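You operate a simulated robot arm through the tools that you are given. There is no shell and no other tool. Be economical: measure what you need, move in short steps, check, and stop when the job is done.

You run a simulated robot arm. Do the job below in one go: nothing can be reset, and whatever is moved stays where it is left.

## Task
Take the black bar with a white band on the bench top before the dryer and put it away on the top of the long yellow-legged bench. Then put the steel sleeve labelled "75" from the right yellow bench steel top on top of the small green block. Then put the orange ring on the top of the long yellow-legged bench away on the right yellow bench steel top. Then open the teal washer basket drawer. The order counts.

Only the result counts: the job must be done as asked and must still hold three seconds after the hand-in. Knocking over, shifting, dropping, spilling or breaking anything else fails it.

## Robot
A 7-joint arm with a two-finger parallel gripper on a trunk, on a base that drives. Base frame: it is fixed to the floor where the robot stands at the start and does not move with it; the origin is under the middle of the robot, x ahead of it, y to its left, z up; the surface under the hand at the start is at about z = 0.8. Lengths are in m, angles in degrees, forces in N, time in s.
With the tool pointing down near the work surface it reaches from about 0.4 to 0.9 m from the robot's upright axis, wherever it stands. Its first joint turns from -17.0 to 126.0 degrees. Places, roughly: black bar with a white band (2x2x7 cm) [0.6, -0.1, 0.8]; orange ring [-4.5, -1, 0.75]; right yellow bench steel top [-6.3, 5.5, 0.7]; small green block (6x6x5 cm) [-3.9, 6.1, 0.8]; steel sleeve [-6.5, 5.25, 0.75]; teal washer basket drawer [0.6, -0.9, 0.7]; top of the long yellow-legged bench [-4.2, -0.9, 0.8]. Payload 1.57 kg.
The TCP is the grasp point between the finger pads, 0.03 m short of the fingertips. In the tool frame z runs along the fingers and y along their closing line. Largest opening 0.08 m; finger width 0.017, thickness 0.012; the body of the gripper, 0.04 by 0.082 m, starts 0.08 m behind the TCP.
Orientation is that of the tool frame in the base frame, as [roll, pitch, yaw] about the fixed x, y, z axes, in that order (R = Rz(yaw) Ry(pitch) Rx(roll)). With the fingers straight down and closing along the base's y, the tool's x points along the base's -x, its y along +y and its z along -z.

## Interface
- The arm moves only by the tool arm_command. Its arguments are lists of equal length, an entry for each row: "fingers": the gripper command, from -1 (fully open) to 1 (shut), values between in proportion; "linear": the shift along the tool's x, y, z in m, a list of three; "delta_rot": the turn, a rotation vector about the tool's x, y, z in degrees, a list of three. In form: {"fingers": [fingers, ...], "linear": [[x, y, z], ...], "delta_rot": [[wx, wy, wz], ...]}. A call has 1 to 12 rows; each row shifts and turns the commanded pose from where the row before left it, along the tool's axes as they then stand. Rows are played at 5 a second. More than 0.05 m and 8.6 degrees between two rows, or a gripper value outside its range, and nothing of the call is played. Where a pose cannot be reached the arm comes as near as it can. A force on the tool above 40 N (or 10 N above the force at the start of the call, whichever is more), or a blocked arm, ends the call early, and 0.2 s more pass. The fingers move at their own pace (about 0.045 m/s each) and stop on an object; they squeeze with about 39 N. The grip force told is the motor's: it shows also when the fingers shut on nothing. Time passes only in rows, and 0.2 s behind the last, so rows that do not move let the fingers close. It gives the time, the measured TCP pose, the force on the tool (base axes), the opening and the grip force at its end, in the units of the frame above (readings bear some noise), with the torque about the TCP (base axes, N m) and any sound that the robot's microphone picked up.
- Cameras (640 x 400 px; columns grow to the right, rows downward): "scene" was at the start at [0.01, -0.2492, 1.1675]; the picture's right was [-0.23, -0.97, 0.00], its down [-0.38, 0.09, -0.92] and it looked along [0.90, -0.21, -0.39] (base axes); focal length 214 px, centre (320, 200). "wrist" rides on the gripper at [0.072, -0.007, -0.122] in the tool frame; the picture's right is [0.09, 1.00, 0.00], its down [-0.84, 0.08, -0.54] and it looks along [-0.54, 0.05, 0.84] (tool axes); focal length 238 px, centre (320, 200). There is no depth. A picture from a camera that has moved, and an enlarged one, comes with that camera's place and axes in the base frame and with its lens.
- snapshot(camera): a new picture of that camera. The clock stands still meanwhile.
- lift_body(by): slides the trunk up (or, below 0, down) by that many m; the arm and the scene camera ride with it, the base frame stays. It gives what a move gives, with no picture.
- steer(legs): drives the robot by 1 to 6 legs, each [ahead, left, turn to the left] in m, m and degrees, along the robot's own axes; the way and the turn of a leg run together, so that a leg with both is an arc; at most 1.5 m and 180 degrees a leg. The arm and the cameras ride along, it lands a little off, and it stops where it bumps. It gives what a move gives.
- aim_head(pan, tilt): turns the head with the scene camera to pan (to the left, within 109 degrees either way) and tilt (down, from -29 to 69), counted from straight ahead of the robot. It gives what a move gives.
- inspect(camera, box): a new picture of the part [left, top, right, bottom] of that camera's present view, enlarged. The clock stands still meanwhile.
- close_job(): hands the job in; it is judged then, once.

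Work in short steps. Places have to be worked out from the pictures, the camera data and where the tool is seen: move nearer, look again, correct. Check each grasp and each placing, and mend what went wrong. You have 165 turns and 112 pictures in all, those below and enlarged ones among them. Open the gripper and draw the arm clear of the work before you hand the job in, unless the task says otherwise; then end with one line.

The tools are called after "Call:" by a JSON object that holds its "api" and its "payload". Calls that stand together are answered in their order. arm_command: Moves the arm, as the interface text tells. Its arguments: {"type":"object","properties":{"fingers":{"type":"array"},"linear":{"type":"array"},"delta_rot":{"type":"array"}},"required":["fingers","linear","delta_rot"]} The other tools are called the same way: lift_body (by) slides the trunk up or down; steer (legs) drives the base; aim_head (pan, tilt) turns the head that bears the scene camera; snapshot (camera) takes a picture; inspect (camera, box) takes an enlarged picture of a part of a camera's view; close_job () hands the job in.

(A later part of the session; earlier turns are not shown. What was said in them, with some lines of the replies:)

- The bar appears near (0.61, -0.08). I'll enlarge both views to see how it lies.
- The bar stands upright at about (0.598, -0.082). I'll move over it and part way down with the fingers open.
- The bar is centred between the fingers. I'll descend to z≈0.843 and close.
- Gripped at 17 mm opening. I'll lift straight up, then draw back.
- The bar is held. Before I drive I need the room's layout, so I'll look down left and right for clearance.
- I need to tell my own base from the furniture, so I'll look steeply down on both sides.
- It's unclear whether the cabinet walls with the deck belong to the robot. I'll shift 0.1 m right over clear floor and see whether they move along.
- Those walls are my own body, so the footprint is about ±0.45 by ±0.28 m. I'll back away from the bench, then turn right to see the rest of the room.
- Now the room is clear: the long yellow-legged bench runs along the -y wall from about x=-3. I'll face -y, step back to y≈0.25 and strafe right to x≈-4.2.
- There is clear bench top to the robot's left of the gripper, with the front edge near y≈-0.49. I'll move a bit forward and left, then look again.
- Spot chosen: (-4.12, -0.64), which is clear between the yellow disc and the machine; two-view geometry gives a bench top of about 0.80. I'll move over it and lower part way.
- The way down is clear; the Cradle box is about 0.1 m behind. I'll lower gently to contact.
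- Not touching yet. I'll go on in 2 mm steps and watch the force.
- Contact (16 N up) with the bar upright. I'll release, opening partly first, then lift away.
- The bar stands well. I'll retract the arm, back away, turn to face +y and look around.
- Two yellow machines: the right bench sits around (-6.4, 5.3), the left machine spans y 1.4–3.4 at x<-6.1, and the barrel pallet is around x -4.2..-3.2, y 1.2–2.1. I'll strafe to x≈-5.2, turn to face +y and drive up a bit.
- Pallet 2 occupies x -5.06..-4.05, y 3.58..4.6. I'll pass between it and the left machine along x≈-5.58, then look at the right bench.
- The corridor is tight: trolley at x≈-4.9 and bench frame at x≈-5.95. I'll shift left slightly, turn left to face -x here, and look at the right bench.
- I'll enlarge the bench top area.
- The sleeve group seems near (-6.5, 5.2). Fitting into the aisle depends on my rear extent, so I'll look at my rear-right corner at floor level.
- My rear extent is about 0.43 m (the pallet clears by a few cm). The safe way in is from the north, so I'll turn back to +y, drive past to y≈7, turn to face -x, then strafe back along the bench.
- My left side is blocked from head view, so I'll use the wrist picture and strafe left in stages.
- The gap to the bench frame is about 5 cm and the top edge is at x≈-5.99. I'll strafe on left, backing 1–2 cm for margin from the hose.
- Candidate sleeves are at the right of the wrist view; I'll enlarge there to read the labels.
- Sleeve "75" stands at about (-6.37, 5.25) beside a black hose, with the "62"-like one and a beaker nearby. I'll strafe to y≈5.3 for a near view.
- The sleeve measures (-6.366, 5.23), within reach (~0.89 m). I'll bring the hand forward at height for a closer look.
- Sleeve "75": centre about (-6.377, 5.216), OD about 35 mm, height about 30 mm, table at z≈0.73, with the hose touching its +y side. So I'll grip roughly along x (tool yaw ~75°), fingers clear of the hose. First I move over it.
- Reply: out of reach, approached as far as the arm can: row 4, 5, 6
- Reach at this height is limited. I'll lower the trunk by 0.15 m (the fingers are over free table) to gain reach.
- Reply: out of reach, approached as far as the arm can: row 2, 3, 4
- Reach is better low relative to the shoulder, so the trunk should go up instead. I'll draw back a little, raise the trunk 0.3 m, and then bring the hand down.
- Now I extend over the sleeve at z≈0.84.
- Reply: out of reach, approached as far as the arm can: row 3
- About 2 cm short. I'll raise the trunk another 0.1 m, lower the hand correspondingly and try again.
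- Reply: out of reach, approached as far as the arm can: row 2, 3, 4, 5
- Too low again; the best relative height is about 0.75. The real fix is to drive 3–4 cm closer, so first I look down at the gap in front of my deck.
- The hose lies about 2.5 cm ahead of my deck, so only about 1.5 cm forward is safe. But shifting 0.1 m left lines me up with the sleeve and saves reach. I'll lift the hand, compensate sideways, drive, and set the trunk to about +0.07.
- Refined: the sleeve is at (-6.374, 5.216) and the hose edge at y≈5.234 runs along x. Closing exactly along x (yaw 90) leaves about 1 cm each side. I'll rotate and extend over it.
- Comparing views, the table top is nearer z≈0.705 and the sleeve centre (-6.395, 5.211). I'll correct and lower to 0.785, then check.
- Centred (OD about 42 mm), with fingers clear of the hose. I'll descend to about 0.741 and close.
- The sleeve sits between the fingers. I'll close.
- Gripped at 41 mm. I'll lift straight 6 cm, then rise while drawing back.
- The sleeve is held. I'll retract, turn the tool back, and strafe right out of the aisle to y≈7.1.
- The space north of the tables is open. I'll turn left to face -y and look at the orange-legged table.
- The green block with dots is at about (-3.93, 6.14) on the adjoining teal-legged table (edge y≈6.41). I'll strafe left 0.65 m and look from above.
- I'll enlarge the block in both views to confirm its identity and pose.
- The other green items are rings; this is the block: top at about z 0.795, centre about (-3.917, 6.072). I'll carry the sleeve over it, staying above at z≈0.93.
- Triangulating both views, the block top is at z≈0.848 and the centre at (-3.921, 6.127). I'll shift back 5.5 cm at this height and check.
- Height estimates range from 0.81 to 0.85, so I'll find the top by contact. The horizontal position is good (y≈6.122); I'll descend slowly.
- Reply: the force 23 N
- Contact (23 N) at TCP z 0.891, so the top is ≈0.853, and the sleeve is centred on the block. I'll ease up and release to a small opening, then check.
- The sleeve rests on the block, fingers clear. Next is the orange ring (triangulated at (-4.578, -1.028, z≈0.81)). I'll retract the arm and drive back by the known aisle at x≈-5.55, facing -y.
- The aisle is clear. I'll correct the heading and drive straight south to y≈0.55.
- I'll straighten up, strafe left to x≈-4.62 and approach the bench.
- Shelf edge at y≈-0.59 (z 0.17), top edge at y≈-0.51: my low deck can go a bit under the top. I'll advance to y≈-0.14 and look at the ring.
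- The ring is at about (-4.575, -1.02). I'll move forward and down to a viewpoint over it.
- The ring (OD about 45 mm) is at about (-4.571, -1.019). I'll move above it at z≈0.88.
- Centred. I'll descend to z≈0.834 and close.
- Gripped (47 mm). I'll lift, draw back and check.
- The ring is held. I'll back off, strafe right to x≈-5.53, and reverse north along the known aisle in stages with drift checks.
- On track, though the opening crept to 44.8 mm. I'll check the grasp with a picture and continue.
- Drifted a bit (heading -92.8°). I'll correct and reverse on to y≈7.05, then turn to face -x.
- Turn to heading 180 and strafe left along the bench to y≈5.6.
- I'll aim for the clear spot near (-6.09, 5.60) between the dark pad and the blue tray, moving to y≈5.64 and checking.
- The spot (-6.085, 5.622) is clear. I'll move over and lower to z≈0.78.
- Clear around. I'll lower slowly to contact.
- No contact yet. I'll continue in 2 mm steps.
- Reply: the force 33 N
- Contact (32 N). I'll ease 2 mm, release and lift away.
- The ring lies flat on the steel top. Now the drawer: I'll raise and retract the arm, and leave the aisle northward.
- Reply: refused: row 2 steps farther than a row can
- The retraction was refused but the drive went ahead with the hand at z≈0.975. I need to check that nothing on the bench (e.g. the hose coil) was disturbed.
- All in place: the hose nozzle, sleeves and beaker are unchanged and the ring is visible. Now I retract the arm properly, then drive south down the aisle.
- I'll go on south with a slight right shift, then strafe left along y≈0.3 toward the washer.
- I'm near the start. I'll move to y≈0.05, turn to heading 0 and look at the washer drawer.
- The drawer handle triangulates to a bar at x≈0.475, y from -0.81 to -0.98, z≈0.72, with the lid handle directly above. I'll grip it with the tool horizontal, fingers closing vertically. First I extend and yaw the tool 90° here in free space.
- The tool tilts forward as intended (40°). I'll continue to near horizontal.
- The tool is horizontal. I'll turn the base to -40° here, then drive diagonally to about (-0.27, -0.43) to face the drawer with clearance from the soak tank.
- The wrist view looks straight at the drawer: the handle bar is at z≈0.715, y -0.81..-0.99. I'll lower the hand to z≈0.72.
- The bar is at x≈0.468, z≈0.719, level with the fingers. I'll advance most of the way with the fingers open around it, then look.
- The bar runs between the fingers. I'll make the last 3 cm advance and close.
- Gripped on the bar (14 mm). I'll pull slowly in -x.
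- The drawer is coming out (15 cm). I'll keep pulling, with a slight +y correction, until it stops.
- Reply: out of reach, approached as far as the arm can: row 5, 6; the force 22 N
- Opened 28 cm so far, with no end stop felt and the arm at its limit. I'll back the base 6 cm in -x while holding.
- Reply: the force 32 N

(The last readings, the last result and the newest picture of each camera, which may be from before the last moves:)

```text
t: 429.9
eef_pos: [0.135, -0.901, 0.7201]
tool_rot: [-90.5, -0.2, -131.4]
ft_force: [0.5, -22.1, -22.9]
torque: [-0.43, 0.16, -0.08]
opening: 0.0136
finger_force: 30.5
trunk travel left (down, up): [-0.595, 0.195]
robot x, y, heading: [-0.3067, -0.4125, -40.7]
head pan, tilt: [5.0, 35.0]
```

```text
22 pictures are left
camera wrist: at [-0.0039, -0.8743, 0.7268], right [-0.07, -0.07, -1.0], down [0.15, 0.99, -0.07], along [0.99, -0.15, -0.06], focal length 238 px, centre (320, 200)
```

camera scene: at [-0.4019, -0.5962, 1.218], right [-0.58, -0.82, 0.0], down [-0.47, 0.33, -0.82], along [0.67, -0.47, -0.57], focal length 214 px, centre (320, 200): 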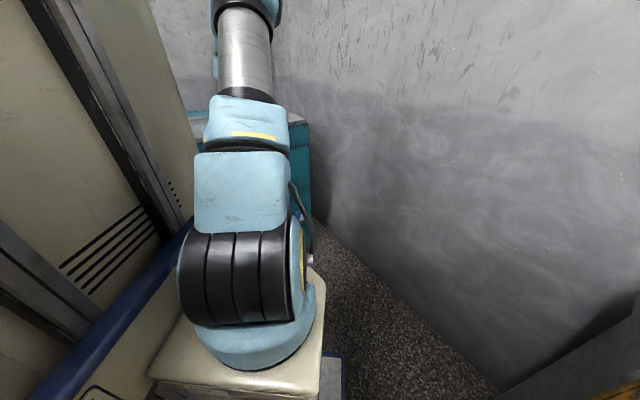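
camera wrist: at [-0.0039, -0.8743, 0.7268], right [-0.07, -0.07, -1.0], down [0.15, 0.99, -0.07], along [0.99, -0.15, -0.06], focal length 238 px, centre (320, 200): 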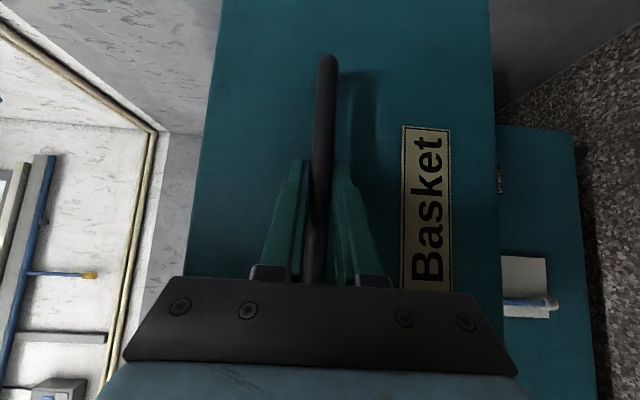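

33 cm open with little pull resistance. I'll pull one more 5 cm step to see whether a stop is reached.

Call:
{"api": "steer", "payload": {"legs": [[-0.038, -0.032, 0.5]]}}

Call:
{"api": "arm_command", "payload": {"fingers": [1, 1], "linear": [[0, 0, 0], [0, 0, 0]], "delta_rot": [[0, 0, 0], [0, 0, 0]]}}

```text
t: 430.8
eef_pos: [0.1138, -0.8865, 0.7198]
tool_rot: [-90.7, -0.2, -131.7]
ft_force: [-0.9, -22.8, -16.9]
torque: [-0.65, 0.08, -0.02]
opening: 0.0139
finger_force: 31.1
trunk travel left (down, up): [-0.595, 0.195]
robot x, y, heading: [-0.3306, -0.3966, -40.8]
head pan, tilt: [5.0, 35.0]
```

```text
t: 431.4
eef_pos: [0.1132, -0.8886, 0.7203]
tool_rot: [-90.6, -0.3, -131.7]
ft_force: [0.7, -6.0, -8.1]
torque: [-0.24, 0.03, -0.75]
opening: 0.0137
finger_force: 30.4
trunk travel left (down, up): [-0.595, 0.195]
robot x, y, heading: [-0.3245, -0.3987, -40.6]
head pan, tilt: [5.0, 35.0]
```

It only advanced 2 cm, at about 35 cm open, so this looks like the end of travel. I'll open the fingers, then back the base straight away along the tool axis.

Call:
{"api": "arm_command", "payload": {"fingers": [0.6, 0.3, 0, -0.3, -0.4, -0.4], "linear": [[0, 0, 0], [0, 0, 0], [0, 0, 0], [0, 0, 0], [0, 0, 0], [0, 0, 0]], "delta_rot": [[0, 0, 0], [0, 0, 0], [0, 0, 0], [0, 0, 0], [0, 0, 0], [0, 0, 0]]}}

Call:
{"api": "snapshot", "payload": {"camera": "wrist"}}

```text
t: 432.8
eef_pos: [0.114, -0.8878, 0.7201]
tool_rot: [-90.5, -0.3, -131.7]
ft_force: [0.5, 0.8, 0.2]
torque: [-0.03, 0.02, 0.0]
opening: 0.0561
finger_force: 0.1
trunk travel left (down, up): [-0.595, 0.195]
robot x, y, heading: [-0.3273, -0.3927, -40.8]
head pan, tilt: [5.0, 35.0]
```

```text
21 pictures are left
camera wrist: at [-0.025, -0.8597, 0.7273], right [-0.07, -0.07, -1.0], down [0.15, 0.99, -0.08], along [0.99, -0.16, -0.06], focal length 238 px, centre (320, 200)
```

wrist: 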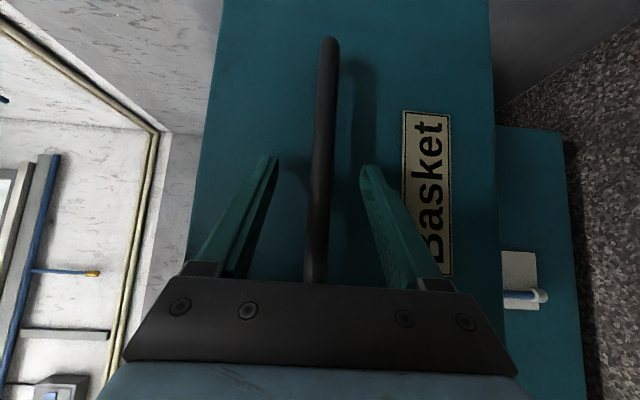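

Released, with the fingers clear above and below the bar. I'll back straight off and look.

Call:
{"api": "steer", "payload": {"legs": [[-0.35, 0, 0]]}}

Call:
{"api": "aim_head", "payload": {"pan": -5, "tilt": 25}}

Call:
{"api": "snapshot", "payload": {"camera": "scene"}}

Call:
{"api": "snapshot", "payload": {"camera": "wrist"}}

```text
t: 435.0
eef_pos: [-0.1528, -0.6574, 0.7207]
tool_rot: [-90.5, -0.2, -131.8]
ft_force: [0.3, -0.4, -0.4]
torque: [0.02, 0.01, -0.02]
opening: 0.0563
finger_force: 0.0
trunk travel left (down, up): [-0.595, 0.195]
robot x, y, heading: [-0.5902, -0.1699, -41.0]
head pan, tilt: [5.0, 35.0]
```

```text
t: 435.8
eef_pos: [-0.1533, -0.6587, 0.7203]
tool_rot: [-90.4, -0.3, -131.8]
ft_force: [1.2, 0.6, 0.1]
torque: [0.0, 0.01, 0.0]
opening: 0.056
finger_force: 0.0
trunk travel left (down, up): [-0.595, 0.195]
robot x, y, heading: [-0.5935, -0.1672, -40.9]
head pan, tilt: [-5.0, 25.0]
```

```text
20 pictures are left
camera scene: at [-0.7397, -0.3518, 1.2337], right [-0.72, -0.7, 0.0], down [-0.29, 0.3, -0.91], along [0.63, -0.65, -0.42], focal length 214 px, centre (320, 200)
```

scene: 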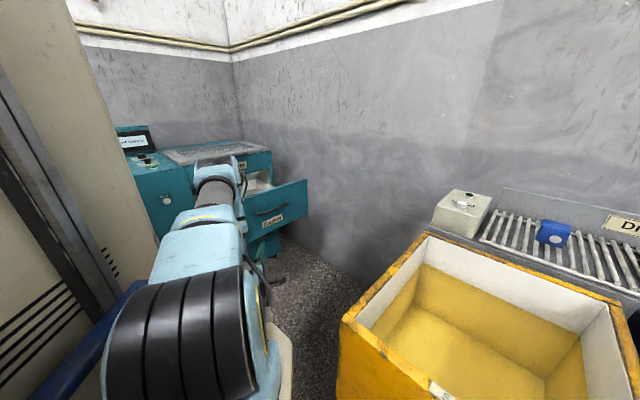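

```text
19 pictures are left
camera wrist: at [-0.2918, -0.6304, 0.7273], right [-0.07, -0.07, -1.0], down [0.15, 0.99, -0.08], along [0.99, -0.16, -0.06], focal length 238 px, centre (320, 200)
```

wrist: 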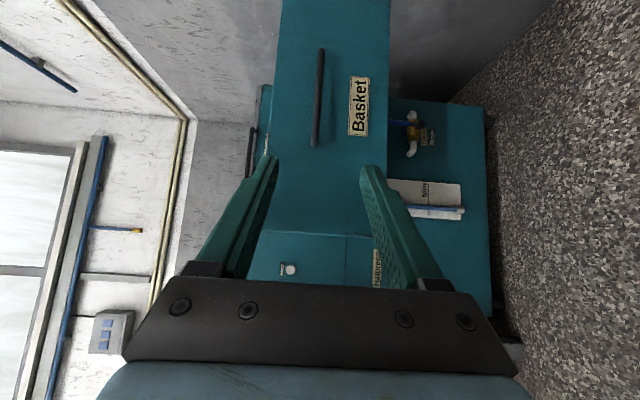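

The drawer stands well open and the hand is clear. I'll open the gripper fully, pull the arm back a bit and hand in.

Call:
{"api": "arm_command", "payload": {"fingers": [-1, -1, -1, -1], "linear": [[0, -0.04, 0], [0, -0.04, 0], [0, -0.04, 0], [0, 0, 0]], "delta_rot": [[0, 0, 0], [0, 0, 0], [0, 0, 0], [0, 0, 0]]}}

Call:
{"api": "inspect", "payload": {"camera": "wrist", "box": [200, 0, 640, 275]}}

```text
t: 436.8
eef_pos: [-0.1537, -0.6553, 0.8106]
tool_rot: [-90.3, -0.4, -132.5]
ft_force: [-0.2, 0.3, -0.2]
torque: [0.05, 0.02, -0.01]
opening: 0.08
finger_force: 0.0
out of reach, approached as far as the arm can: row 3
trunk travel left (down, up): [-0.595, 0.195]
robot x, y, heading: [-0.5898, -0.1674, -40.8]
head pan, tilt: [-5.0, 25.0]
```

```text
1.45 times, centred on (420, 138) of wrist
camera zoom: at [-0.2917, -0.6261, 0.8179], right [-0.07, -0.07, -1.0], down [0.16, 0.98, -0.08], along [0.98, -0.17, -0.06], focal length 347 px, centre (174, 291)
```

zoom: 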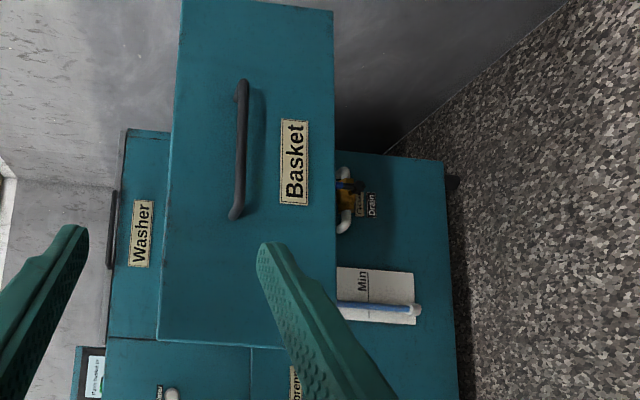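

The drawer stays open, the gripper is open and clear, and all four parts are done in order, so I hand in.

Call:
{"api": "close_job", "payload": {}}

```text
The job is handed in.
```

All four parts were done in the order asked and the job is handed in: the bar stands on the long bench, sleeve "75" is on the green block, the orange ring is on the right bench's steel top, and the washer basket drawer is pulled out about 35 cm.
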